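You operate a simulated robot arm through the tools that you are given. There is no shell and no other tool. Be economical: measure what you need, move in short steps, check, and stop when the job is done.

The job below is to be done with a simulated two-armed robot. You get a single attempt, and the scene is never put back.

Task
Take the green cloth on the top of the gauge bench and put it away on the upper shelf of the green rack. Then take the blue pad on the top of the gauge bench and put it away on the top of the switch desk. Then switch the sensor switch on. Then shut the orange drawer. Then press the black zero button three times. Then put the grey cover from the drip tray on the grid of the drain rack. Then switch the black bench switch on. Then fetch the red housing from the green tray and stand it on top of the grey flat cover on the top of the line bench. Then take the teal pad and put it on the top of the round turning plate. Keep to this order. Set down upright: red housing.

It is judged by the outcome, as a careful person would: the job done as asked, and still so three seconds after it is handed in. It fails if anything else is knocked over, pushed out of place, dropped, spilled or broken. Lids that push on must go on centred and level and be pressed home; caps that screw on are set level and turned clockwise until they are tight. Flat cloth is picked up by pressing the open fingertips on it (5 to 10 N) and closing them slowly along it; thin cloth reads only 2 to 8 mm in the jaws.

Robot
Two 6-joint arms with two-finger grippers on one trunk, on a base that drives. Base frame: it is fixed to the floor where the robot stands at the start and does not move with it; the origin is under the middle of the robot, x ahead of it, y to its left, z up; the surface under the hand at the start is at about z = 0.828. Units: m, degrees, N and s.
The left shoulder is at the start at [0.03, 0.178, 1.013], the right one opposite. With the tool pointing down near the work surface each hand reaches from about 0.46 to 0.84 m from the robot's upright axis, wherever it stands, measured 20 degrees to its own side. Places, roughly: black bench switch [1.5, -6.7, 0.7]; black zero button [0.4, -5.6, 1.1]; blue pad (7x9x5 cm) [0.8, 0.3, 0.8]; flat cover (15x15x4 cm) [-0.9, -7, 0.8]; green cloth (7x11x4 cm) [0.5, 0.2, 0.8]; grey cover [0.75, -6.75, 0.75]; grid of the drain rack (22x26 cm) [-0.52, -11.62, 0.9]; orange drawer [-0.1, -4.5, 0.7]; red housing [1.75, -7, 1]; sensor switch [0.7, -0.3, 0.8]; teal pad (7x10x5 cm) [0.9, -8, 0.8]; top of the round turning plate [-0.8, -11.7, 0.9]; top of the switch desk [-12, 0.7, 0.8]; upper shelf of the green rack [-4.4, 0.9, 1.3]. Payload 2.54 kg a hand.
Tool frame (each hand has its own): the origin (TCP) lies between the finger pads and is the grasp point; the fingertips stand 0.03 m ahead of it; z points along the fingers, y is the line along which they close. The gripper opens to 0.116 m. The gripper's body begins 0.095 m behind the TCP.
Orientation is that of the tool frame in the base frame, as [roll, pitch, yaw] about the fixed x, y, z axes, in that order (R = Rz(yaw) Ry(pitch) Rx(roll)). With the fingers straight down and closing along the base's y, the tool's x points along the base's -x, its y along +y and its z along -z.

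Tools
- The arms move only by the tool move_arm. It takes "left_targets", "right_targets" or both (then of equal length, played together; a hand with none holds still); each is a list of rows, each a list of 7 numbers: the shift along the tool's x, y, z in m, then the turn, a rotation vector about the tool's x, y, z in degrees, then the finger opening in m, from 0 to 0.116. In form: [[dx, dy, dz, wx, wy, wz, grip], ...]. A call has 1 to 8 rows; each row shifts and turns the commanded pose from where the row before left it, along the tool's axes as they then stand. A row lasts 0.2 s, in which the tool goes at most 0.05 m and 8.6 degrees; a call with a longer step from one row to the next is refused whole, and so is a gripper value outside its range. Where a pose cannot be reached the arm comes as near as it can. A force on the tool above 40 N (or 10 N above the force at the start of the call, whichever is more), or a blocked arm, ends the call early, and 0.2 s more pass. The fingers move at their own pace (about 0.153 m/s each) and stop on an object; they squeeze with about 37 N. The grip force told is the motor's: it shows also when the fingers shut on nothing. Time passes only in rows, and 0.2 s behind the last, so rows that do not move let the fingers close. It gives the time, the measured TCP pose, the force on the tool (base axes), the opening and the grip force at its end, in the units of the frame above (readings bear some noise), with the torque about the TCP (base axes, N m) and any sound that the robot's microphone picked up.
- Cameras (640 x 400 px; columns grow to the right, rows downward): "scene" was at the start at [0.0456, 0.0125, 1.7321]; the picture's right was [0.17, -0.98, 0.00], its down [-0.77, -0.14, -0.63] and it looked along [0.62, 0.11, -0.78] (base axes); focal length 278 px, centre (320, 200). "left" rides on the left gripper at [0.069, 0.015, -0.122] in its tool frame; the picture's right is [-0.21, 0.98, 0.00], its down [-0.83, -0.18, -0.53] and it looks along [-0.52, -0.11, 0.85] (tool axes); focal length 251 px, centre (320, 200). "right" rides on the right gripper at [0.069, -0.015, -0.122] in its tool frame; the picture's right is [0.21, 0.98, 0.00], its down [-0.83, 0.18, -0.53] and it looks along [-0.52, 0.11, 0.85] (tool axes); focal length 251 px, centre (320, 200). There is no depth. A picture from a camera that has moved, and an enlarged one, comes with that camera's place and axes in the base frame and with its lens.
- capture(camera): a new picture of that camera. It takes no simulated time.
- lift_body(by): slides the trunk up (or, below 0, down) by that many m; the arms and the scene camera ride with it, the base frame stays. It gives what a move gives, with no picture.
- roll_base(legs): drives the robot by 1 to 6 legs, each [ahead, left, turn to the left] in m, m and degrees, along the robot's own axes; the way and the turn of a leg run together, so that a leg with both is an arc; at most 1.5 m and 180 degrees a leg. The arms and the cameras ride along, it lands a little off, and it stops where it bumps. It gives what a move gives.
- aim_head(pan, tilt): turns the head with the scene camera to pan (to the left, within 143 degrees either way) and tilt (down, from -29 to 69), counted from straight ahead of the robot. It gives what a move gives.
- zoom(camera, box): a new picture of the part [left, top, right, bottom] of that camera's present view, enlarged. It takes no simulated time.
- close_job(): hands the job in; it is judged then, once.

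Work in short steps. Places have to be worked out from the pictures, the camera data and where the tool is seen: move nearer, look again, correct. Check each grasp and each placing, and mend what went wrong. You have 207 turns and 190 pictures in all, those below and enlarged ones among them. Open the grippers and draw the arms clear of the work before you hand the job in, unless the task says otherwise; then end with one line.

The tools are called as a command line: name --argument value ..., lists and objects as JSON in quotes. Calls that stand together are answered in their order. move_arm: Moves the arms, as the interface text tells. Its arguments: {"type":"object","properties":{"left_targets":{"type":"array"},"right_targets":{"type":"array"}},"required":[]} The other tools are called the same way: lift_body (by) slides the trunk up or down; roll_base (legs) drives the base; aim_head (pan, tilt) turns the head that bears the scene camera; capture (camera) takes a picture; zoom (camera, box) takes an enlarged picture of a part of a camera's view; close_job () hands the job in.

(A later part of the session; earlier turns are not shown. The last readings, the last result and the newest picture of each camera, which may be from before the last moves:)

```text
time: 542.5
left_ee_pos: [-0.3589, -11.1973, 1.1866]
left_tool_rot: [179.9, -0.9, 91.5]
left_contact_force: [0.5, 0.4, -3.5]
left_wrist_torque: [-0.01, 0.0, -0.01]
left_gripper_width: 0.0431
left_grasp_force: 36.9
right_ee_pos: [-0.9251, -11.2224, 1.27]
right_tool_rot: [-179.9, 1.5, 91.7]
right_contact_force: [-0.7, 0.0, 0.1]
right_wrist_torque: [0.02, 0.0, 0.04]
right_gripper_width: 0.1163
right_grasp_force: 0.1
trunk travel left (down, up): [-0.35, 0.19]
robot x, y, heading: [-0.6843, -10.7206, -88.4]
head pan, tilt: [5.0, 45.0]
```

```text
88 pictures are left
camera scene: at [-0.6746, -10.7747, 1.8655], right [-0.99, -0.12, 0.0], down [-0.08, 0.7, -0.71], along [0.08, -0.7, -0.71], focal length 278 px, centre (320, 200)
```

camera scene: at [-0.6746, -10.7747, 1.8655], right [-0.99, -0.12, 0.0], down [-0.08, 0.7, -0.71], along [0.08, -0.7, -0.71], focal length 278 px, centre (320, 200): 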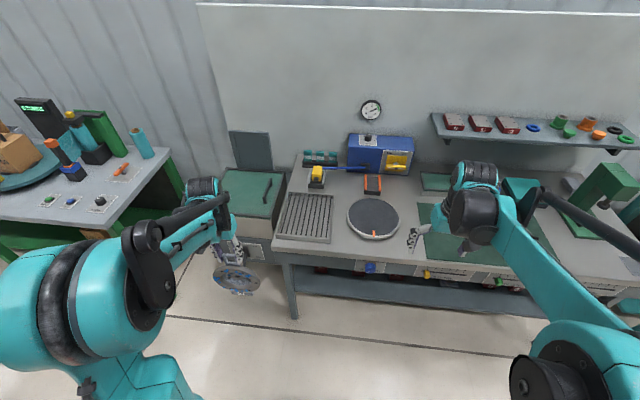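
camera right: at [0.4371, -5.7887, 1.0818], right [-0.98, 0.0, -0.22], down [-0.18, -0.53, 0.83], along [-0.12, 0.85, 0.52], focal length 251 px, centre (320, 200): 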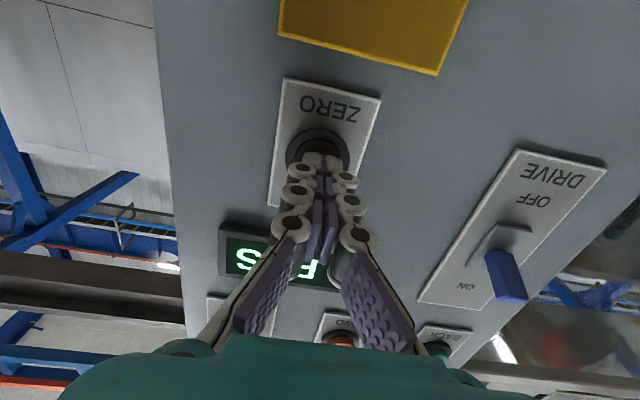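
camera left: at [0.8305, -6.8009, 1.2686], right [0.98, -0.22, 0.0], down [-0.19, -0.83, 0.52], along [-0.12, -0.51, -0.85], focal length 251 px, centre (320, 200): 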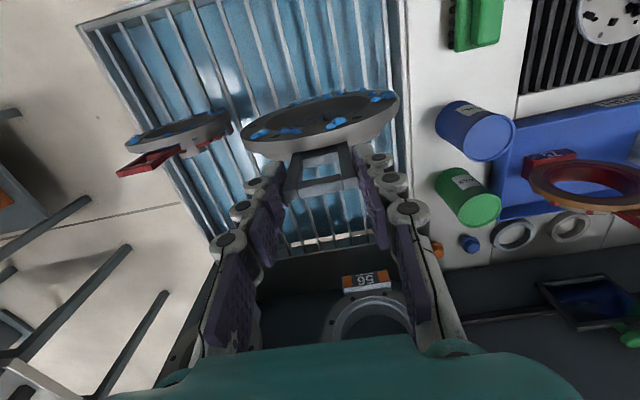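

The drain rack's slatted grid is centred at about [-0.515, -11.61]. I'll move closer, lining the left hand up with it.

roll_base --legs '[[0, 0, -1.6], [0.22, -0.13, 0]]'

capture --camera "left"

```text
time: 544.7
left_ee_pos: [-0.5103, -11.4286, 1.1859]
left_tool_rot: [179.9, -1.0, 89.6]
left_contact_force: [-0.3, 0.0, -4.7]
left_wrist_torque: [0.0, -0.01, -0.01]
left_gripper_width: 0.0432
left_grasp_force: 37.4
right_ee_pos: [-1.0747, -11.4341, 1.2702]
right_tool_rot: [-180.0, 1.6, 89.7]
right_contact_force: [0.2, 0.8, -0.5]
right_wrist_torque: [0.02, -0.04, 0.03]
right_gripper_width: 0.116
right_grasp_force: 0.0
trunk travel left (down, up): [-0.35, 0.19]
robot x, y, heading: [-0.8137, -10.9457, -90.6]
head pan, tilt: [5.0, 45.0]
```

```text
87 pictures are left
camera left: at [-0.4946, -11.3628, 1.3101], right [0.98, -0.22, 0.0], down [-0.19, -0.83, 0.52], along [-0.12, -0.51, -0.85], focal length 251 px, centre (320, 200)
```

left: 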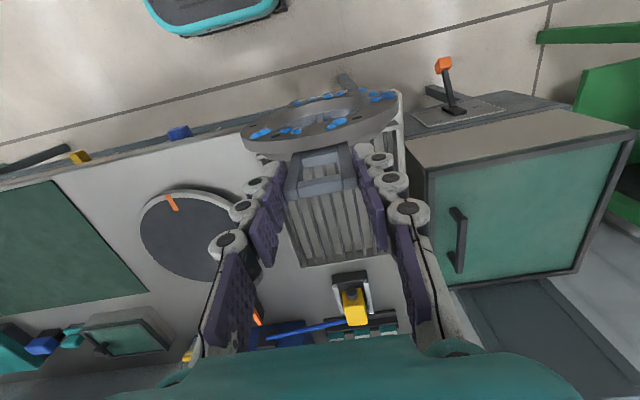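

The grid spans x≈-0.636…-0.431, y≈-11.77…-11.5. I'll move the cover over its centre and lower to about TCP 1.11.

move_arm --left_targets '[[-0.045, -0.005, 0, 0, 0, 0, 0.02], [-0.045, -0.005, 0, 0, 0, 0, 0.02], [-0.045, -0.005, 0, 0, 0, 0, 0.02], [-0.045, -0.005, 0, 0, 0, 0, 0.02], [-0.03, 0, 0.02, 0, 0, 0, 0.02], [0, 0, 0.03, 0, 0, 0, 0.02], [0, 0, 0.025, 0, 0, 0, 0.02]]'

capture --camera "left"

zoom --camera "scene" --box '[200, 130, 440, 330]'

```text
time: 546.3
left_ee_pos: [-0.5296, -11.6373, 1.1229]
left_tool_rot: [179.7, -0.9, 89.6]
left_contact_force: [-2.3, 6.3, 18.3]
left_wrist_torque: [0.87, -0.06, 0.13]
left_gripper_width: 0.0432
left_grasp_force: 37.6
right_ee_pos: [-1.076, -11.4334, 1.2697]
right_tool_rot: [-179.9, 1.6, 89.6]
right_contact_force: [0.7, -1.1, 0.4]
right_wrist_torque: [0.03, -0.01, -0.01]
right_gripper_width: 0.1158
right_grasp_force: 0.0
trunk travel left (down, up): [-0.35, 0.19]
robot x, y, heading: [-0.8145, -10.9419, -90.4]
head pan, tilt: [5.0, 45.0]
stopped in row 7 (left hand): the force on the tool passed its limit at 110 N (the readings are from after the stop); the commanded pose is now the measured one
```

```text
86 pictures are left
camera left: at [-0.5162, -11.5709, 1.2451], right [0.98, -0.22, 0.0], down [-0.19, -0.83, 0.52], along [-0.12, -0.51, -0.85], focal length 251 px, centre (320, 200)
```

left: 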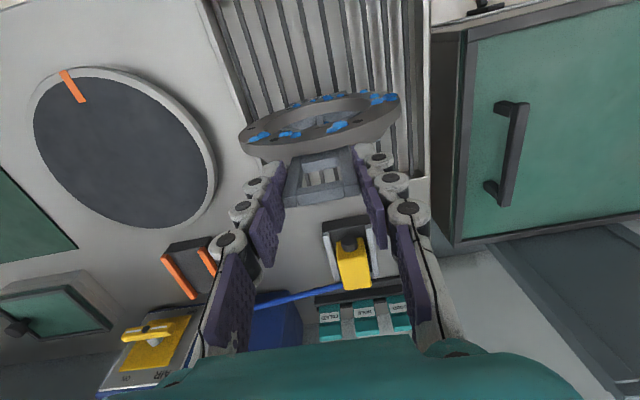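

```text
2.00 times, centred on (320, 230) of scene
camera zoom: at [-0.8106, -10.9942, 1.8657], right [-1.0, -0.08, 0.0], down [-0.06, 0.7, -0.71], along [0.06, -0.71, -0.71], focal length 556 px, centre (320, 140)
```

zoom: 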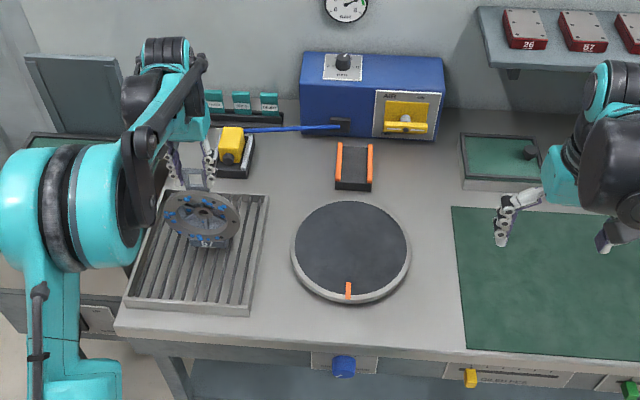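

The cover touches the grid (TCP 1.123). I'll ease the pressure off slightly and open slowly, then look before moving away.

move_arm --left_targets '[[0, 0, -0.003, 0, 0, 0, 0.02], [0, 0, 0, 0, 0, 0, 0.047], [0, 0, 0, 0, 0, 0, 0.05], [0, 0, 0, 0, 0, 0, 0.054], [0, 0, 0, 0, 0, 0, 0.054]]'

capture --camera "left"

zoom --camera "scene" --box '[200, 160, 360, 300]'

```text
time: 547.5
left_ee_pos: [-0.5301, -11.6392, 1.1228]
left_tool_rot: [179.8, -0.8, 89.6]
left_contact_force: [-0.3, -0.6, 0.2]
left_wrist_torque: [0.0, 0.01, -0.01]
left_gripper_width: 0.0543
left_grasp_force: 0.1
right_ee_pos: [-1.0745, -11.4344, 1.2692]
right_tool_rot: [-180.0, 1.6, 89.6]
right_contact_force: [-0.6, 0.1, 0.6]
right_wrist_torque: [0.03, 0.01, 0.0]
right_gripper_width: 0.116
right_grasp_force: 0.0
trunk travel left (down, up): [-0.35, 0.19]
robot x, y, heading: [-0.8157, -10.9447, -90.3]
head pan, tilt: [5.0, 45.0]
```

```text
84 pictures are left
camera left: at [-0.5153, -11.5729, 1.246], right [0.98, -0.22, 0.0], down [-0.19, -0.83, 0.52], along [-0.11, -0.51, -0.85], focal length 251 px, centre (320, 200)
```

left: 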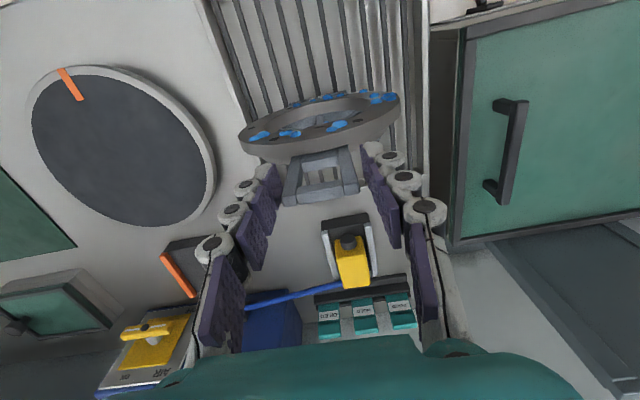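

```text
2.86 times, centred on (280, 230) of scene
camera zoom: at [-0.8094, -10.9958, 1.8655], right [-1.0, -0.08, 0.0], down [-0.06, 0.7, -0.71], along [0.06, -0.7, -0.71], focal length 794 px, centre (434, 114)
```

zoom: 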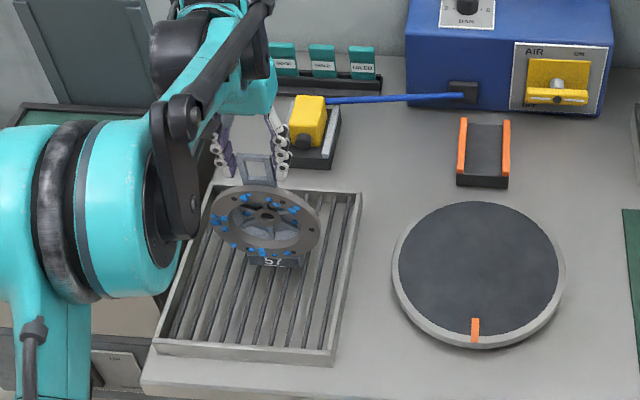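

The cover stands on its own on the grid. I'll open a bit more and raise the hand straight up, then check.

move_arm --left_targets '[[0, 0, 0, 0, 0, 0, 0.07], [0, 0, -0.02, 0, 0, 0, 0.07], [0, 0, -0.04, 0, 0, 0, 0.07], [0, 0, -0.04, 0, 0, 0, 0.08], [0.03, 0, -0.03, 0, 0, 0, 0.1], [0.045, 0, 0, 0, 0, 0, 0.1], [0.045, 0, 0, 0, 0, 0, 0.1], [0.045, 0, 0, 0, 0, 0, 0.1]]'

zoom --camera "scene" --box '[200, 130, 380, 300]'

```text
time: 549.3
left_ee_pos: [-0.5307, -11.4722, 1.2558]
left_tool_rot: [179.8, -0.7, 89.6]
left_contact_force: [0.1, -0.2, -0.6]
left_wrist_torque: [-0.03, -0.03, 0.02]
left_gripper_width: 0.0998
left_grasp_force: 0.0
right_ee_pos: [-1.0741, -11.4316, 1.2705]
right_tool_rot: [-179.9, 1.7, 89.5]
right_contact_force: [-1.6, 0.4, 0.1]
right_wrist_torque: [-0.07, -0.01, -0.01]
right_gripper_width: 0.1161
right_grasp_force: 0.1
trunk travel left (down, up): [-0.35, 0.19]
robot x, y, heading: [-0.8183, -10.9394, -90.4]
head pan, tilt: [5.0, 45.0]
```

```text
2.35 times, centred on (290, 215) of scene
camera zoom: at [-0.8098, -10.9923, 1.8656], right [-1.0, -0.08, 0.0], down [-0.06, 0.7, -0.71], along [0.06, -0.71, -0.71], focal length 654 px, centre (391, 165)
```

zoom: 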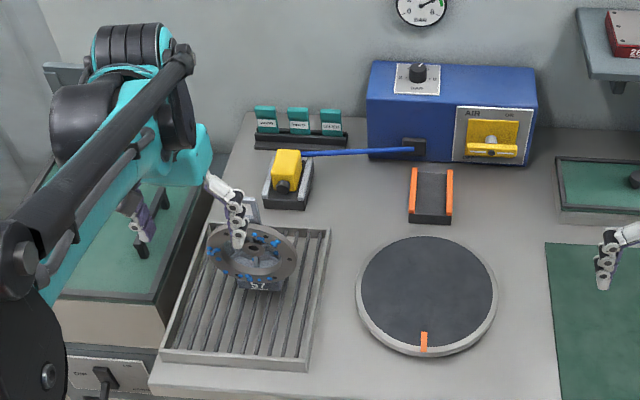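

The cover rests on the drain rack. Next is the bench switch on the north face of the gauge workstation, so I'll reverse along the same route.

roll_base --legs '[[-0.24, 0, 0.4], [0, 0.95, 0], [0, 0.9, 0], [-1.0, 0, 0], [-0.92, 0, 0]]'

```text
time: 569.0
left_ee_pos: [1.3103, -9.2991, 1.2563]
left_tool_rot: [179.8, -0.8, 89.9]
left_contact_force: [-0.2, 0.0, 0.1]
left_wrist_torque: [0.03, -0.02, 0.02]
left_gripper_width: 0.0999
left_grasp_force: 0.2
right_ee_pos: [0.7654, -9.2615, 1.2695]
right_tool_rot: [-179.9, 1.6, 89.9]
right_contact_force: [-1.4, -0.9, -0.2]
right_wrist_torque: [0.0, 0.0, 0.01]
right_gripper_width: 0.116
right_grasp_force: 0.0
trunk travel left (down, up): [-0.35, 0.19]
robot x, y, heading: [1.0174, -8.7688, -90.2]
head pan, tilt: [5.0, 45.0]
```

I'll slide west into the corridor and back up north to y≈-6.2.

roll_base --legs '[[0, -1.12, 0.2], [-1.3, 0, 0], [-1.27, 0, 0]]'

aim_head --pan 45 --tilt 35

capture --camera "scene"

```text
time: 587.0
left_ee_pos: [0.1664, -6.7327, 1.2555]
left_tool_rot: [179.8, -0.7, 91.0]
left_contact_force: [-0.4, 0.6, 0.5]
left_wrist_torque: [0.03, 0.01, -0.01]
left_gripper_width: 0.1003
left_grasp_force: 0.0
right_ee_pos: [-0.3784, -6.7038, 1.2694]
right_tool_rot: [-179.9, 1.6, 91.0]
right_contact_force: [0.3, 0.0, -1.0]
right_wrist_torque: [-0.04, 0.05, -0.03]
right_gripper_width: 0.1157
right_grasp_force: 0.0
trunk travel left (down, up): [-0.35, 0.19]
robot x, y, heading: [-0.1281, -6.2071, -89.2]
head pan, tilt: [5.0, 45.0]
```

```text
time: 588.0
left_ee_pos: [0.166, -6.7315, 1.2556]
left_tool_rot: [179.8, -0.9, 91.0]
left_contact_force: [1.1, 0.3, -0.7]
left_wrist_torque: [0.0, 0.02, 0.01]
left_gripper_width: 0.1001
left_grasp_force: 0.1
right_ee_pos: [-0.3778, -6.7048, 1.2697]
right_tool_rot: [-179.9, 1.6, 91.0]
right_contact_force: [0.0, 0.4, -1.0]
right_wrist_torque: [0.01, -0.02, 0.02]
right_gripper_width: 0.1159
right_grasp_force: 0.0
trunk travel left (down, up): [-0.35, 0.19]
robot x, y, heading: [-0.1306, -6.2072, -89.0]
head pan, tilt: [45.0, 35.0]
```

```text
81 pictures are left
camera scene: at [-0.0692, -6.2396, 1.8803], right [-0.7, -0.72, 0.0], down [-0.41, 0.4, -0.82], along [0.59, -0.57, -0.57], focal length 278 px, centre (320, 200)
```

scene: 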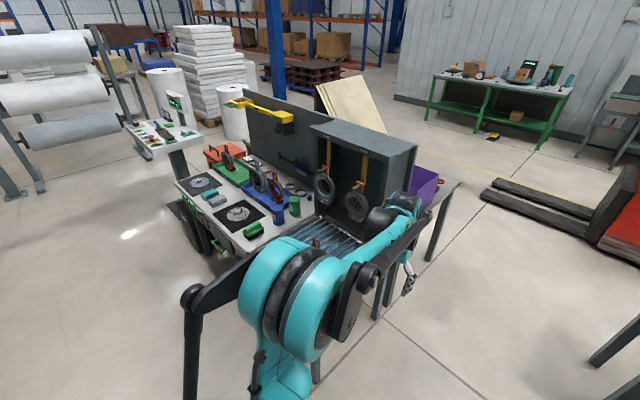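

I'll slide east along the bench front and look at the front panel.

roll_base --legs '[[0, 0.65, -1], [0, 0.6, 0]]'

aim_head --pan 10 --tilt 60

capture --camera "scene"

```text
time: 594.6
left_ee_pos: [1.3974, -6.7414, 1.2557]
left_tool_rot: [179.8, -0.8, 89.8]
left_contact_force: [0.1, 0.4, -0.8]
left_wrist_torque: [0.0, -0.02, 0.02]
left_gripper_width: 0.0998
left_grasp_force: 0.0
right_ee_pos: [0.8539, -6.7026, 1.2698]
right_tool_rot: [-179.9, 1.6, 89.9]
right_contact_force: [0.1, -0.6, 0.1]
right_wrist_torque: [0.01, 0.0, 0.01]
right_gripper_width: 0.1161
right_grasp_force: 0.0
trunk travel left (down, up): [-0.35, 0.19]
robot x, y, heading: [1.1122, -6.2091, -90.1]
head pan, tilt: [45.0, 35.0]
```

```text
time: 595.6
left_ee_pos: [1.3983, -6.7418, 1.255]
left_tool_rot: [179.8, -0.8, 89.8]
left_contact_force: [-0.2, -0.3, -0.4]
left_wrist_torque: [-0.01, -0.01, 0.05]
left_gripper_width: 0.0999
left_grasp_force: 0.0
right_ee_pos: [0.8548, -6.7034, 1.2689]
right_tool_rot: [-180.0, 1.5, 89.8]
right_contact_force: [-0.1, 0.5, -0.1]
right_wrist_torque: [-0.01, 0.02, 0.0]
right_gripper_width: 0.1163
right_grasp_force: 0.0
trunk travel left (down, up): [-0.35, 0.19]
robot x, y, heading: [1.1106, -6.2098, -90.0]
head pan, tilt: [10.0, 60.0]
```

```text
80 pictures are left
camera scene: at [1.1221, -6.2477, 1.846], right [-0.98, -0.17, 0.0], down [-0.15, 0.85, -0.5], along [0.09, -0.49, -0.87], focal length 278 px, centre (320, 200)
```

scene: 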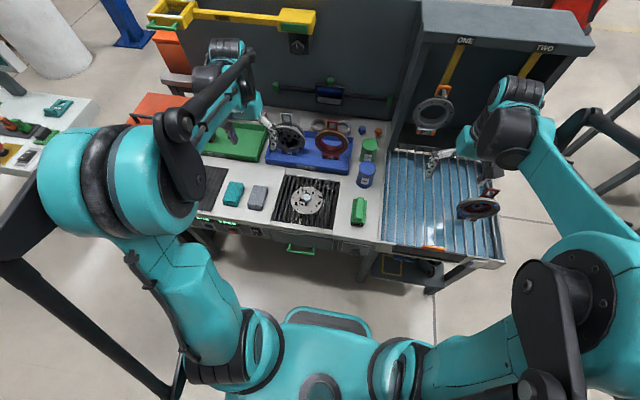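

The switch is on the bench's front face, which I can't see from here. I'll back off 0.32 m, shift east and lower the trunk to bring the left hand in front of it.

roll_base --legs '[[-0.32, 0.13, 0]]'

lift_body --by -0.3

aim_head --pan 10 --tilt 50

capture --camera "scene"

```text
time: 597.9
left_ee_pos: [1.5329, -6.4153, 1.2545]
left_tool_rot: [179.8, -0.8, 89.7]
left_contact_force: [0.4, -0.2, 0.8]
left_wrist_torque: [0.01, -0.02, 0.04]
left_gripper_width: 0.0998
left_grasp_force: 0.0
right_ee_pos: [0.9865, -6.3742, 1.2692]
right_tool_rot: [-179.9, 1.6, 89.8]
right_contact_force: [0.4, 0.3, -0.3]
right_wrist_torque: [-0.01, -0.02, -0.01]
right_gripper_width: 0.1161
right_grasp_force: 0.0
trunk travel left (down, up): [-0.35, 0.19]
robot x, y, heading: [1.2433, -5.8863, -90.7]
head pan, tilt: [10.0, 60.0]
```

```text
time: 600.9
left_ee_pos: [1.5318, -6.415, 0.9553]
left_tool_rot: [179.8, -0.8, 89.7]
left_contact_force: [0.6, -0.3, 0.3]
left_wrist_torque: [-0.02, 0.01, 0.02]
left_gripper_width: 0.1
left_grasp_force: 0.0
right_ee_pos: [0.9894, -6.376, 0.9689]
right_tool_rot: [-179.9, 1.6, 89.8]
right_contact_force: [1.0, 0.2, -0.6]
right_wrist_torque: [0.01, -0.02, 0.01]
right_gripper_width: 0.116
right_grasp_force: 0.1
trunk travel left (down, up): [-0.05, 0.49]
robot x, y, heading: [1.2457, -5.8846, -90.4]
head pan, tilt: [10.0, 60.0]
```

```text
time: 601.6
left_ee_pos: [1.5321, -6.4151, 0.9558]
left_tool_rot: [179.8, -0.7, 89.7]
left_contact_force: [0.2, -0.7, 0.2]
left_wrist_torque: [0.0, -0.02, -0.01]
left_gripper_width: 0.1001
left_grasp_force: 0.2
right_ee_pos: [0.9869, -6.3754, 0.9693]
right_tool_rot: [-179.9, 1.6, 89.8]
right_contact_force: [0.3, -0.6, -0.3]
right_wrist_torque: [-0.03, 0.02, 0.01]
right_gripper_width: 0.1159
right_grasp_force: 0.0
trunk travel left (down, up): [-0.05, 0.49]
robot x, y, heading: [1.2429, -5.8842, -90.4]
head pan, tilt: [10.0, 50.0]
```

```text
79 pictures are left
camera scene: at [1.2587, -5.9311, 1.5585], right [-0.99, -0.17, 0.0], down [-0.13, 0.76, -0.64], along [0.11, -0.63, -0.77], focal length 278 px, centre (320, 200)
```

scene: 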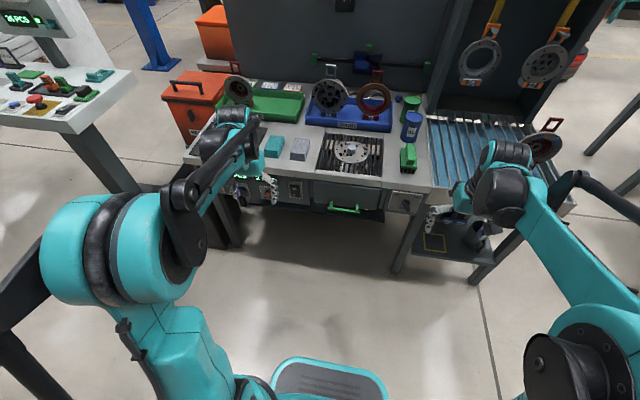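

The front panel is visible now. I'll zoom in on it.

zoom --camera "scene" --box '[210, 150, 430, 230]'

```text
2.91 times, centred on (320, 190) of scene
camera zoom: at [1.2587, -5.9311, 1.5585], right [-0.99, -0.17, 0.0], down [-0.13, 0.76, -0.64], along [0.11, -0.63, -0.77], focal length 808 px, centre (320, 229)
```

zoom: 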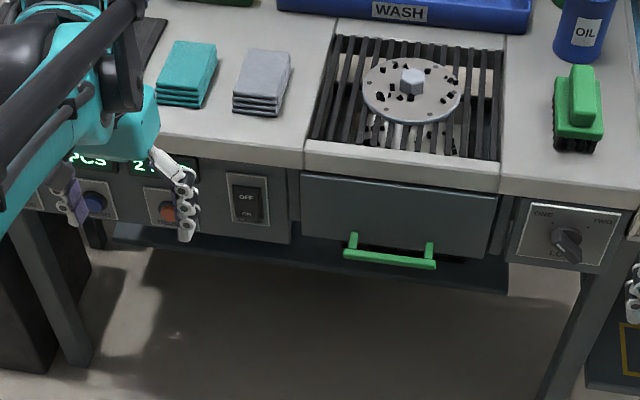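

The switch is a rocker with ON at the bottom, near [1.5, -6.65, 0.67]. I'll tilt the left hand forward while lowering it, then use its camera.

move_arm --left_targets '[[0, -0.005, 0.045, 0, 0, 0, 0], [0, -0.005, 0.045, 0, 0, 0, 0], [0, -0.005, 0.045, 0, -8, 0, 0], [0, -0.005, 0.03, 0, -8, 0, 0], [0, -0.005, 0, 0, -8, 0, 0], [0, -0.005, 0, 0, -8, 0, 0], [0, 0, 0, 0, -8, 0, 0], [0, 0, 0, 0, -8, 0, 0]]'

capture --camera "left"

```text
time: 603.4
left_ee_pos: [1.5072, -6.4358, 0.8233]
left_tool_rot: [179.7, 47.3, 89.5]
left_contact_force: [0.3, -1.0, 1.0]
left_wrist_torque: [0.01, -0.01, 0.0]
left_gripper_width: 0.0002
left_grasp_force: 29.1
left hand out of reach, approached as far as the arm can: row 7, 8
right_ee_pos: [0.9888, -6.3747, 0.9696]
right_tool_rot: [-179.9, 1.6, 89.9]
right_contact_force: [0.9, -0.6, 0.0]
right_wrist_torque: [0.03, -0.03, -0.03]
right_gripper_width: 0.1159
right_grasp_force: 0.0
trunk travel left (down, up): [-0.05, 0.49]
robot x, y, heading: [1.2442, -5.8872, -90.2]
head pan, tilt: [10.0, 50.0]
```

```text
77 pictures are left
camera left: at [1.5227, -6.3002, 0.8562], right [0.98, -0.15, 0.16], down [-0.19, -0.17, 0.97], along [-0.12, -0.97, -0.19], focal length 251 px, centre (320, 200)
```

left: 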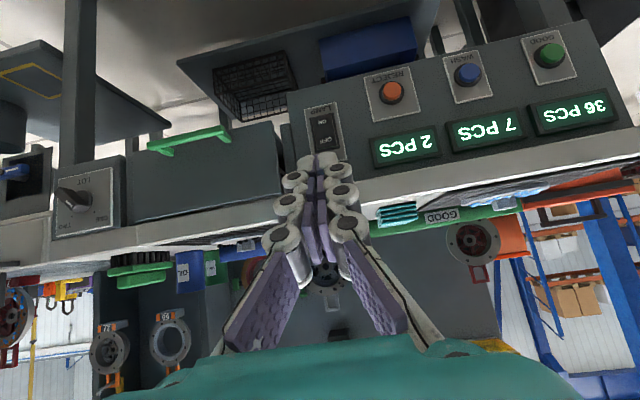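

Triangulated, the ON half is at [1.501, -6.689, 0.645]. I'll advance along the fingers to just in front of it and check.

move_arm --left_targets '[[-0.001, -0.001, 0.043, 0, 0, 0, 0], [-0.001, -0.001, 0.043, 0, 0, 0, 0], [-0.001, -0.001, 0.043, 0, 0, 0, 0], [-0.001, -0.001, 0.043, 0, 0, 0, 0], [-0.001, -0.001, 0.03, 0, 0, 0, 0]]'

capture --camera "left"

```text
time: 604.6
left_ee_pos: [1.5041, -6.5937, 0.6953]
left_tool_rot: [179.8, 47.1, 89.6]
left_contact_force: [-0.1, 0.7, -0.2]
left_wrist_torque: [0.02, -0.01, -0.01]
left_gripper_width: 0.0
left_grasp_force: 29.2
left hand out of reach, approached as far as the arm can: row 1
right_ee_pos: [0.9873, -6.3758, 0.9678]
right_tool_rot: [-179.9, 1.5, 89.8]
right_contact_force: [0.0, -0.1, 0.5]
right_wrist_torque: [0.03, 0.02, 0.0]
right_gripper_width: 0.116
right_grasp_force: 0.1
trunk travel left (down, up): [-0.05, 0.49]
robot x, y, heading: [1.2455, -5.8849, -90.3]
head pan, tilt: [10.0, 50.0]
```

```text
76 pictures are left
camera left: at [1.5192, -6.4575, 0.7277], right [0.98, -0.15, 0.16], down [-0.18, -0.17, 0.97], along [-0.12, -0.97, -0.19], focal length 251 px, centre (320, 200)
```

left: 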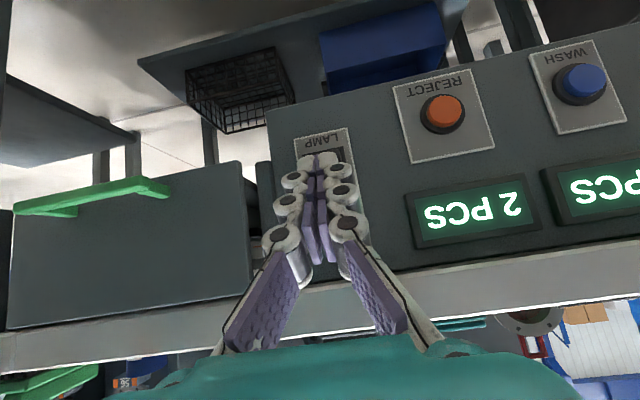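

The tip is about 7 cm short and 3 cm high. I'll correct height, then push horizontally in small steps.

move_arm --left_targets '[[0.002, -0.003, 0.0425, 0, 0, 0, 0], [-0.0109, 0, 0.0118, 0, 0, 0, 0], [-0.0054, 0, 0.0059, 0, 0, 0, 0], [-0.0054, 0, 0.0059, 0, 0, 0, 0], [-0.0041, 0, 0.0044, 0, 0, 0, 0], [-0.0041, 0, 0.0044, 0, 0, 0, 0]]'

capture --camera "left"

```text
time: 606.0
left_ee_pos: [1.4986, -6.6662, 0.6644]
left_tool_rot: [179.6, 47.2, 89.5]
left_contact_force: [-0.7, 0.0, -0.6]
left_wrist_torque: [0.02, 0.0, -0.02]
left_gripper_width: 0.0
left_grasp_force: 28.7
right_ee_pos: [0.9876, -6.3757, 0.9682]
right_tool_rot: [-179.9, 1.6, 89.8]
right_contact_force: [-0.4, -0.1, -1.2]
right_wrist_torque: [0.04, 0.02, 0.0]
right_gripper_width: 0.1161
right_grasp_force: 0.1
trunk travel left (down, up): [-0.05, 0.49]
robot x, y, heading: [1.2475, -5.8835, -90.3]
head pan, tilt: [10.0, 50.0]
```

```text
75 pictures are left
camera left: at [1.5147, -6.5301, 0.6978], right [0.98, -0.15, 0.16], down [-0.19, -0.17, 0.97], along [-0.12, -0.97, -0.19], focal length 251 px, centre (320, 200)
```

left: 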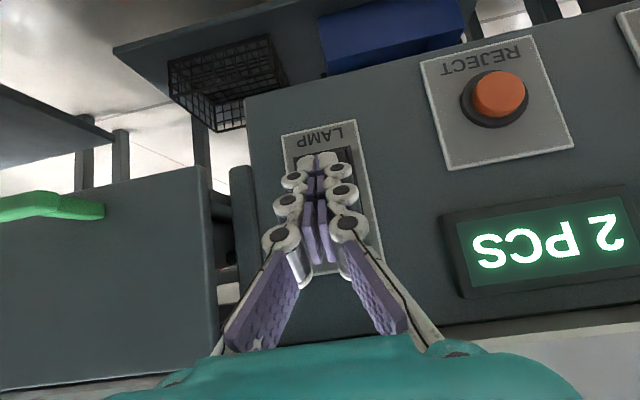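

No contact yet; the tip is over the lower (ON) half. I'll continue pushing.

move_arm --left_targets '[[-0.0041, 0, 0.0044, 0, 0, 0, 0], [-0.0034, 0, 0.0037, 0, 0, 0, 0], [-0.0034, 0, 0.0037, 0, 0, 0, 0], [-0.0034, 0, 0.0037, 0, 0, 0, 0], [-0.0034, 0, 0.0037, 0, 0, 0, 0], [-0.0034, 0, 0.0037, 0, 0, 0, 0]]'

capture --camera "left"

```text
time: 606.7
left_ee_pos: [1.5008, -6.6716, 0.6645]
left_tool_rot: [179.8, 46.5, 89.5]
left_contact_force: [-0.9, 8.4, 0.5]
left_wrist_torque: [0.07, 0.02, 0.02]
left_gripper_width: 0.0059
left_grasp_force: 28.6
right_ee_pos: [0.9878, -6.3742, 0.9686]
right_tool_rot: [-180.0, 1.6, 89.8]
right_contact_force: [0.3, 0.6, -0.1]
right_wrist_torque: [0.0, 0.0, -0.03]
right_gripper_width: 0.1162
right_grasp_force: 0.1
trunk travel left (down, up): [-0.05, 0.49]
robot x, y, heading: [1.2427, -5.8854, -90.1]
head pan, tilt: [10.0, 50.0]
heard: click
stopped in row 3 (left hand): the force on the tool passed its limit at 48 N (the readings are from after the stop); the commanded pose is now the measured one
```

```text
74 pictures are left
camera left: at [1.5154, -6.5371, 0.6968], right [0.98, -0.15, 0.16], down [-0.19, -0.18, 0.97], along [-0.12, -0.97, -0.2], focal length 251 px, centre (320, 200)
```

left: 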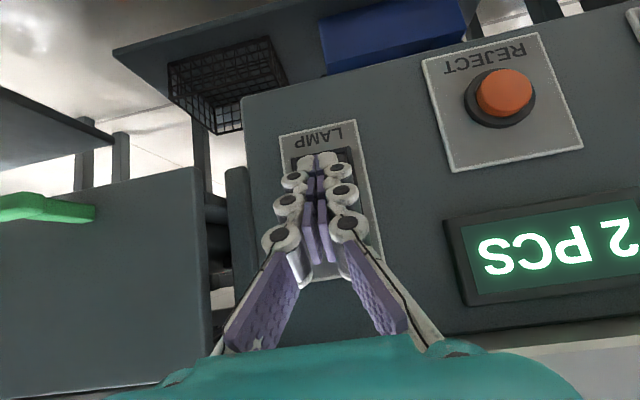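

Click heard. I'll back off horizontally and check the rocker.

move_arm --left_targets '[[0.0203, 0, -0.022, 0, 0, 0, 0], [0.03, 0, -0.033, 0, 0, 0, 0], [0.03, 0, -0.033, 0, 0, 0, 0], [0, 0, -0.04, 0, 0, 0, 0]]'

zoom --camera "scene" --box '[230, 150, 350, 220]'

```text
time: 607.7
left_ee_pos: [1.5075, -6.5529, 0.7119]
left_tool_rot: [179.6, 46.4, 89.6]
left_contact_force: [-1.1, 0.2, -0.8]
left_wrist_torque: [0.0, -0.01, 0.03]
left_gripper_width: 0.0002
left_grasp_force: 28.6
left hand out of reach, approached as far as the arm can: row 3, 4
right_ee_pos: [0.9881, -6.3734, 0.9705]
right_tool_rot: [-179.8, 1.7, 89.8]
right_contact_force: [0.3, 0.7, -0.1]
right_wrist_torque: [0.03, 0.04, 0.01]
right_gripper_width: 0.1159
right_grasp_force: 0.1
trunk travel left (down, up): [-0.05, 0.49]
robot x, y, heading: [1.24, -5.8845, -90.4]
head pan, tilt: [10.0, 50.0]
```

```text
5.33 times, centred on (290, 185) of scene
camera zoom: at [1.2584, -5.9291, 1.5587], right [-0.99, -0.17, 0.0], down [-0.13, 0.75, -0.64], along [0.11, -0.63, -0.77], focal length 1482 px, centre (480, 280)
```

zoom: 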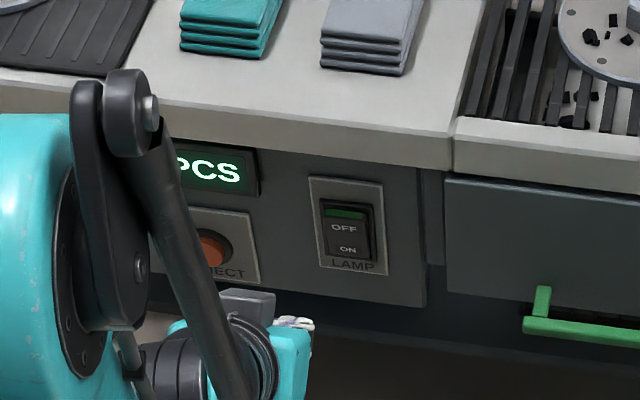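

The rocker is in the ON position (green strip showing). Next is the red housing in the green tray: I'll raise the trunk, straighten the hand and shift east.

lift_body --by 0.4

move_arm --left_targets '[[0, 0, 0, 0, 8, 0, 0.05], [0, 0, 0, 0, 8, 0, 0.1], [0, 0, 0, 0, 8, 0, 0.116], [0, 0, 0, 0, 8, 0, 0.116], [0, 0, 0, 0, 8, 0, 0.116], [0, 0, 0, 0, 6.4, 0, 0.116]]'

roll_base --legs '[[-0.0, 0.25, 0.4], [0.3, 0, 0]]'

capture --camera "left"

capture --camera "scene"

```text
time: 611.5
left_ee_pos: [1.507, -6.5529, 1.1105]
left_tool_rot: [179.8, 46.5, 89.5]
left_contact_force: [0.8, 0.3, -0.3]
left_wrist_torque: [-0.03, -0.02, 0.0]
left_gripper_width: 0.0002
left_grasp_force: 28.6
right_ee_pos: [0.9887, -6.3758, 1.3685]
right_tool_rot: [-179.9, 1.6, 89.8]
right_contact_force: [-0.3, 0.3, -0.5]
right_wrist_torque: [0.01, 0.01, -0.02]
right_gripper_width: 0.1161
right_grasp_force: 0.2
trunk travel left (down, up): [-0.45, 0.09]
robot x, y, heading: [1.2456, -5.885, -90.2]
head pan, tilt: [10.0, 50.0]
```

```text
time: 612.9
left_ee_pos: [1.5072, -6.5544, 1.1108]
left_tool_rot: [179.8, -0.1, 89.7]
left_contact_force: [-0.1, -0.2, 0.2]
left_wrist_torque: [0.01, -0.05, -0.04]
left_gripper_width: 0.1159
left_grasp_force: 0.0
right_ee_pos: [0.9889, -6.3762, 1.3698]
right_tool_rot: [-179.9, 1.4, 89.8]
right_contact_force: [0.0, 0.2, 0.3]
right_wrist_torque: [0.03, -0.02, -0.03]
right_gripper_width: 0.1159
right_grasp_force: 0.0
trunk travel left (down, up): [-0.45, 0.09]
robot x, y, heading: [1.2442, -5.8841, -90.2]
head pan, tilt: [10.0, 50.0]
```

```text
time: 616.3
left_ee_pos: [1.7612, -6.8465, 1.1119]
left_tool_rot: [179.7, 0.0, 90.1]
left_contact_force: [0.1, -0.2, -0.1]
left_wrist_torque: [0.01, 0.02, 0.0]
left_gripper_width: 0.1159
left_grasp_force: 0.1
right_ee_pos: [1.2413, -6.6705, 1.3693]
right_tool_rot: [-179.9, 1.6, 90.2]
right_contact_force: [-0.2, 0.6, 0.5]
right_wrist_torque: [0.03, -0.01, 0.02]
right_gripper_width: 0.1162
right_grasp_force: 0.0
trunk travel left (down, up): [-0.45, 0.09]
robot x, y, heading: [1.4964, -6.1754, -89.8]
head pan, tilt: [10.0, 50.0]
```

```text
72 pictures are left
camera left: at [1.7762, -6.7775, 1.2341], right [0.98, -0.21, 0.0], down [-0.18, -0.83, 0.53], along [-0.11, -0.52, -0.85], focal length 251 px, centre (320, 200)
```

left: 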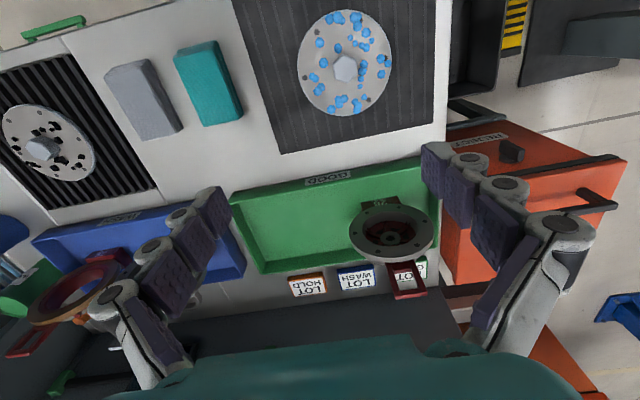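

```text
71 pictures are left
camera scene: at [1.5087, -6.2242, 1.9586], right [-0.98, -0.18, 0.0], down [-0.14, 0.75, -0.64], along [0.11, -0.63, -0.77], focal length 278 px, centre (320, 200)
```

scene: 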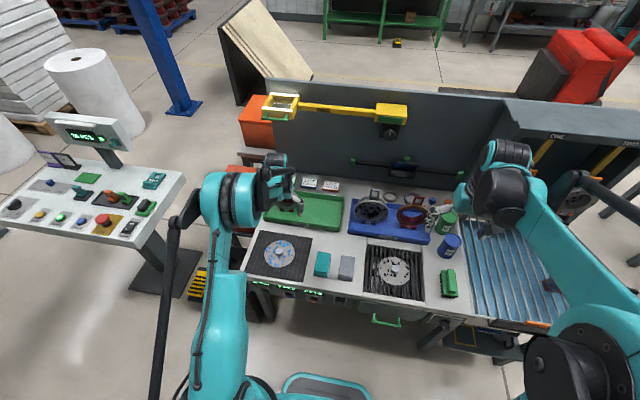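

The housing with the red loop stands in the green "GOOD" tray. I'll zoom in to measure it.

zoom --camera "left" --box '[320, 170, 480, 310]'

zoom --camera "scene" --box '[230, 150, 390, 270]'

```text
2.86 times, centred on (400, 240) of left
camera zoom: at [1.7762, -6.7775, 1.2341], right [0.98, -0.21, 0.0], down [-0.18, -0.83, 0.53], along [-0.11, -0.52, -0.85], focal length 718 px, centre (91, 86)
```

zoom: 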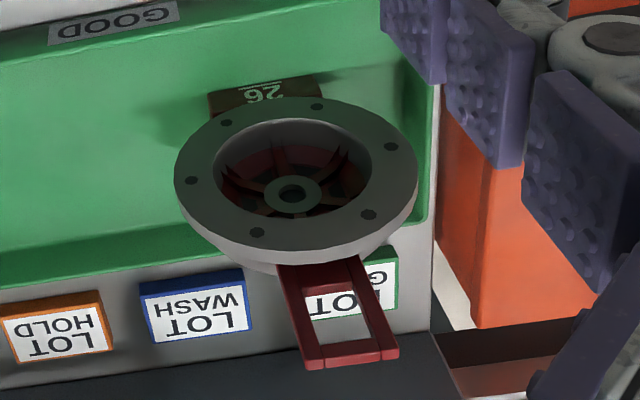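

```text
3.33 times, centred on (310, 210) of scene
camera zoom: at [1.5087, -6.2242, 1.9586], right [-0.98, -0.18, 0.0], down [-0.14, 0.75, -0.64], along [0.11, -0.63, -0.77], focal length 926 px, centre (353, 167)
```

zoom: 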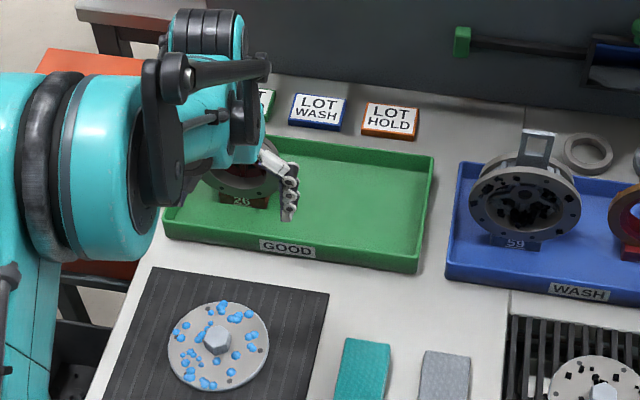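

The housing stands upright on its number tag with the red loop on top, roughly at [1.82, -6.98]. I'll raise the hand, move nearer and take a second view to triangulate.

move_arm --left_targets '[[0, 0, -0.045, 0, 0, 0, 0.1], [0, 0.018, -0.03, 0, 0, 0, 0.1], [-0.03, 0.019, 0, 0, 0, 0, 0.1], [-0.04, 0.019, 0, 0, 0, 0, 0.1]]'

zoom --camera "left" --box '[220, 60, 440, 260]'

```text
time: 617.3
left_ee_pos: [1.8204, -6.9178, 1.185]
left_tool_rot: [180.0, 0.0, 90.1]
left_contact_force: [0.7, -0.9, 0.4]
left_wrist_torque: [0.03, 0.01, -0.01]
left_gripper_width: 0.0997
left_grasp_force: 0.0
right_ee_pos: [1.2432, -6.6717, 1.3685]
right_tool_rot: [-179.9, 1.5, 90.1]
right_contact_force: [0.3, -0.2, 0.1]
right_wrist_torque: [0.02, 0.02, -0.04]
right_gripper_width: 0.1158
right_grasp_force: 0.0
trunk travel left (down, up): [-0.45, 0.09]
robot x, y, heading: [1.4947, -6.1821, -89.7]
head pan, tilt: [10.0, 50.0]
```

```text
2.00 times, centred on (330, 160) of left
camera zoom: at [1.8352, -6.8495, 1.3068], right [0.98, -0.21, 0.0], down [-0.18, -0.83, 0.53], along [-0.11, -0.52, -0.85], focal length 503 px, centre (300, 280)
```

zoom: 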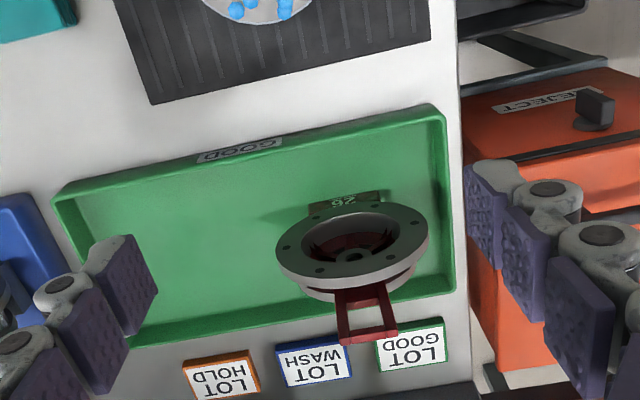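

The loop bar is at [1.836, -7.085, 1.014]. It's too far for this stance, so I'll pull the hand back a bit, drive 0.17 m closer and 0.1 m east, then go above the loop.

move_arm --left_targets '[[0.045, -0.03, 0, 0, 0, 0, 0.1], [0.045, -0.03, 0, 0, 0, 0, 0.1], [0.03, -0.025, 0, 0, 0, 0, 0.1]]'

roll_base --legs '[[0.17, 0.1, 0]]'

```text
refused: row 1 steps farther than a row can; nothing moved
```

```text
time: 618.9
left_ee_pos: [1.9166, -7.0859, 1.1846]
left_tool_rot: [179.8, 0.1, 89.7]
left_contact_force: [0.4, -0.3, -0.6]
left_wrist_torque: [0.03, -0.03, -0.02]
left_gripper_width: 0.0998
left_grasp_force: 0.1
right_ee_pos: [1.3386, -6.836, 1.3689]
right_tool_rot: [-179.9, 1.7, 89.8]
right_contact_force: [-0.5, 0.0, 0.4]
right_wrist_torque: [-0.02, 0.0, 0.02]
right_gripper_width: 0.1159
right_grasp_force: 0.0
trunk travel left (down, up): [-0.45, 0.09]
robot x, y, heading: [1.5959, -6.3445, -90.0]
head pan, tilt: [10.0, 50.0]
```

The hand is already at the right depth; it only needs 8 cm west and to come down above the loop. Then I'll check.

move_arm --left_targets '[[0, -0.04, 0.02, 0, 0, 0, 0.1], [0, -0.041, 0.025, 0, 0, 0, 0.1], [0, 0, 0.045, 0, 0, 0, 0.1]]'

zoom --camera "left" --box '[200, 60, 460, 260]'

```text
time: 619.7
left_ee_pos: [1.8368, -7.0871, 1.0936]
left_tool_rot: [180.0, -0.1, 89.7]
left_contact_force: [0.0, 0.3, -0.1]
left_wrist_torque: [0.02, 0.03, -0.01]
left_gripper_width: 0.1
left_grasp_force: 0.0
right_ee_pos: [1.3412, -6.8383, 1.3691]
right_tool_rot: [-179.8, 1.5, 89.9]
right_contact_force: [-0.4, 0.4, 0.5]
right_wrist_torque: [0.02, 0.05, -0.03]
right_gripper_width: 0.1158
right_grasp_force: 0.0
trunk travel left (down, up): [-0.45, 0.09]
robot x, y, heading: [1.5929, -6.347, -90.1]
head pan, tilt: [10.0, 50.0]
```

```text
2.00 times, centred on (330, 160) of left
camera zoom: at [1.8508, -7.0186, 1.2159], right [0.98, -0.22, 0.0], down [-0.19, -0.82, 0.53], along [-0.12, -0.52, -0.85], focal length 503 px, centre (300, 280)
```

zoom: 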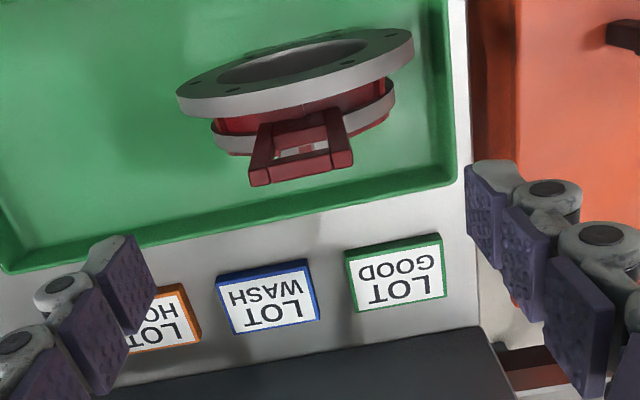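

The loop is centred. I'll descend 75 mm and close.

move_arm --left_targets '[[0, 0, 0.04, 0, 0, 0, 0.1], [0, 0, 0.033, 0, 0, 0, 0.09], [0, 0, 0, 0, 0, 0, 0.06], [0, 0, 0, 0, 0, 0, 0.03], [0, 0, 0, 0, 0, 0, 0.02], [0, 0, 0, 0, 0, 0, 0.02]]'

zoom --camera "left" --box '[200, 60, 460, 260]'

```text
time: 621.1
left_ee_pos: [1.8342, -7.0853, 1.0226]
left_tool_rot: [179.8, 0.1, 89.7]
left_contact_force: [0.9, 0.7, 3.4]
left_wrist_torque: [0.08, 0.3, -0.03]
left_gripper_width: 0.0435
left_grasp_force: 37.1
right_ee_pos: [1.3394, -6.8364, 1.3691]
right_tool_rot: [-179.9, 1.6, 89.8]
right_contact_force: [-0.3, 0.8, -0.1]
right_wrist_torque: [-0.02, -0.04, 0.01]
right_gripper_width: 0.1161
right_grasp_force: 0.0
trunk travel left (down, up): [-0.45, 0.09]
robot x, y, heading: [1.5955, -6.3437, -90.2]
head pan, tilt: [10.0, 50.0]
```

```text
2.00 times, centred on (330, 160) of left
camera zoom: at [1.8495, -7.0164, 1.1444], right [0.98, -0.22, 0.0], down [-0.19, -0.82, 0.53], along [-0.11, -0.52, -0.85], focal length 503 px, centre (300, 280)
```

zoom: 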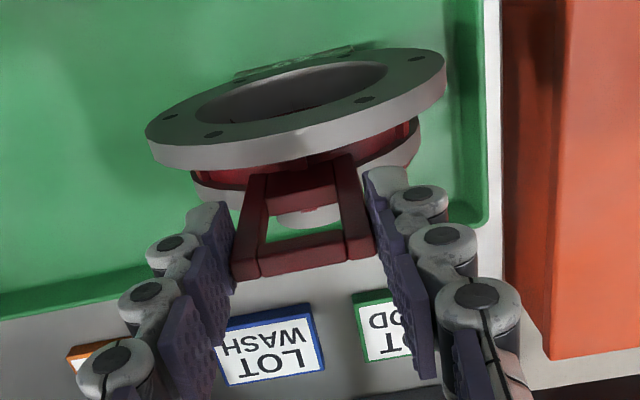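

The housing is gripped at 43.5 mm. I'll lift and draw it in.

move_arm --left_targets '[[0, 0, -0.015, 0, 0, 0, 0.02], [0, 0, -0.04, 0, 0, 0, 0.02], [0, 0, -0.045, 0, 0, 0, 0.02], [0, 0, -0.045, 0, 0, 0, 0.02], [0.03, 0, -0.03, 0, 0, 0, 0.02], [0.045, 0, 0, 0, 0, 0, 0.02], [0.045, 0, 0, 0, 0, 0, 0.02], [0.045, 0, 0, 0, 0, 0, 0.02]]'

capture --camera "scene"

```text
time: 622.9
left_ee_pos: [1.8333, -6.9165, 1.1989]
left_tool_rot: [179.9, 0.2, 89.8]
left_contact_force: [-0.2, 1.0, -11.1]
left_wrist_torque: [0.03, 0.01, 0.02]
left_gripper_width: 0.0433
left_grasp_force: 37.6
right_ee_pos: [1.3392, -6.8349, 1.3704]
right_tool_rot: [-179.9, 1.6, 89.8]
right_contact_force: [-0.1, 0.6, 0.4]
right_wrist_torque: [-0.04, 0.01, 0.0]
right_gripper_width: 0.1161
right_grasp_force: 0.1
trunk travel left (down, up): [-0.45, 0.09]
robot x, y, heading: [1.5948, -6.3465, -90.1]
head pan, tilt: [10.0, 50.0]
```

```text
65 pictures are left
camera scene: at [1.6095, -6.3896, 1.9586], right [-0.99, -0.17, 0.0], down [-0.13, 0.75, -0.64], along [0.11, -0.63, -0.77], focal length 278 px, centre (320, 200)
```

scene: 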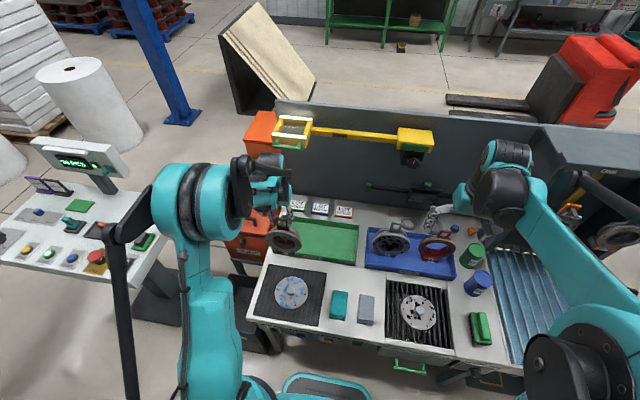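

The housing is held (11 N). I'll tuck the arm in and higher, back off, then slide west towards the line bench.

move_arm --left_targets '[[0.035, 0, -0.03, 0, 0, 0, 0.02], [0.035, 0, -0.03, 0, 0, 0, 0.02], [0.03, 0, 0, 0, 0, 0, 0.02]]'

roll_base --legs '[[-0.2, 0, 0], [0, -1.2, 0], [0, -1.2, 0]]'

aim_head --pan -5 --tilt 40

capture --camera "scene"

```text
time: 623.7
left_ee_pos: [1.8357, -6.8205, 1.2562]
left_tool_rot: [180.0, 0.1, 89.7]
left_contact_force: [0.2, -0.8, -10.8]
left_wrist_torque: [0.02, -0.03, -0.01]
left_gripper_width: 0.0431
left_grasp_force: 37.0
right_ee_pos: [1.3398, -6.8387, 1.3691]
right_tool_rot: [-179.9, 1.5, 89.8]
right_contact_force: [0.2, -0.1, 0.3]
right_wrist_torque: [0.01, -0.02, 0.01]
right_gripper_width: 0.1158
right_grasp_force: 0.0
trunk travel left (down, up): [-0.45, 0.09]
robot x, y, heading: [1.5979, -6.3438, -90.2]
head pan, tilt: [10.0, 50.0]
```

```text
time: 636.8
left_ee_pos: [-0.5989, -6.595, 1.2576]
left_tool_rot: [179.9, 0.0, 88.6]
left_contact_force: [-0.6, 0.6, -10.6]
left_wrist_torque: [0.04, 0.06, 0.02]
left_gripper_width: 0.0435
left_grasp_force: 37.0
right_ee_pos: [-1.094, -6.6007, 1.3685]
right_tool_rot: [-179.8, 1.5, 88.6]
right_contact_force: [-0.3, 0.2, -1.7]
right_wrist_torque: [-0.02, -0.03, 0.0]
right_gripper_width: 0.1161
right_grasp_force: 0.1
trunk travel left (down, up): [-0.45, 0.09]
robot x, y, heading: [-0.8312, -6.1165, -91.3]
head pan, tilt: [10.0, 50.0]
```

```text
time: 637.6
left_ee_pos: [-0.5975, -6.5945, 1.2565]
left_tool_rot: [179.8, 0.0, 88.6]
left_contact_force: [0.4, -0.3, -11.3]
left_wrist_torque: [0.02, 0.02, 0.0]
left_gripper_width: 0.0434
left_grasp_force: 36.7
right_ee_pos: [-1.0947, -6.6011, 1.3688]
right_tool_rot: [-179.9, 1.6, 88.6]
right_contact_force: [0.3, 0.8, -0.6]
right_wrist_torque: [-0.01, 0.03, 0.0]
right_gripper_width: 0.116
right_grasp_force: 0.0
trunk travel left (down, up): [-0.45, 0.09]
robot x, y, heading: [-0.8303, -6.1135, -91.3]
head pan, tilt: [-5.0, 40.0]
```

```text
64 pictures are left
camera scene: at [-0.8366, -6.171, 1.9726], right [-0.99, 0.11, 0.0], down [0.07, 0.64, -0.77], along [-0.08, -0.76, -0.64], focal length 278 px, centre (320, 200)
```

scene: 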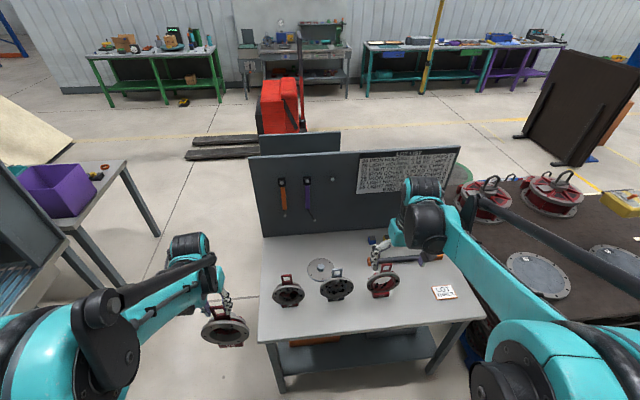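

The line bench shows three standing housings with the flat grey cover lying behind them. I'll zoom in.

zoom --camera "scene" --box '[255, 220, 475, 340]'

```text
2.91 times, centred on (365, 280) of scene
camera zoom: at [-0.8366, -6.171, 1.9726], right [-0.99, 0.11, 0.0], down [0.07, 0.64, -0.77], along [-0.08, -0.76, -0.64], focal length 808 px, centre (189, -33)
```

zoom: 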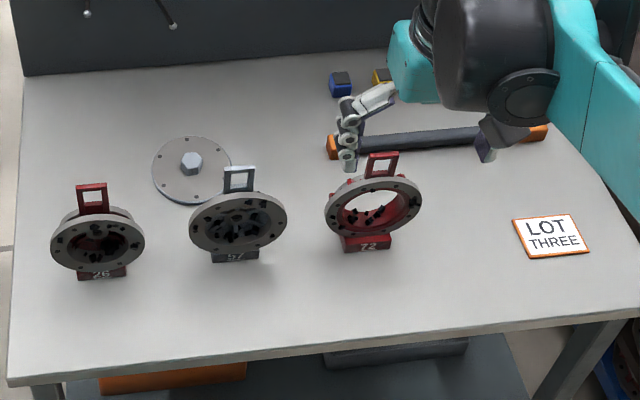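

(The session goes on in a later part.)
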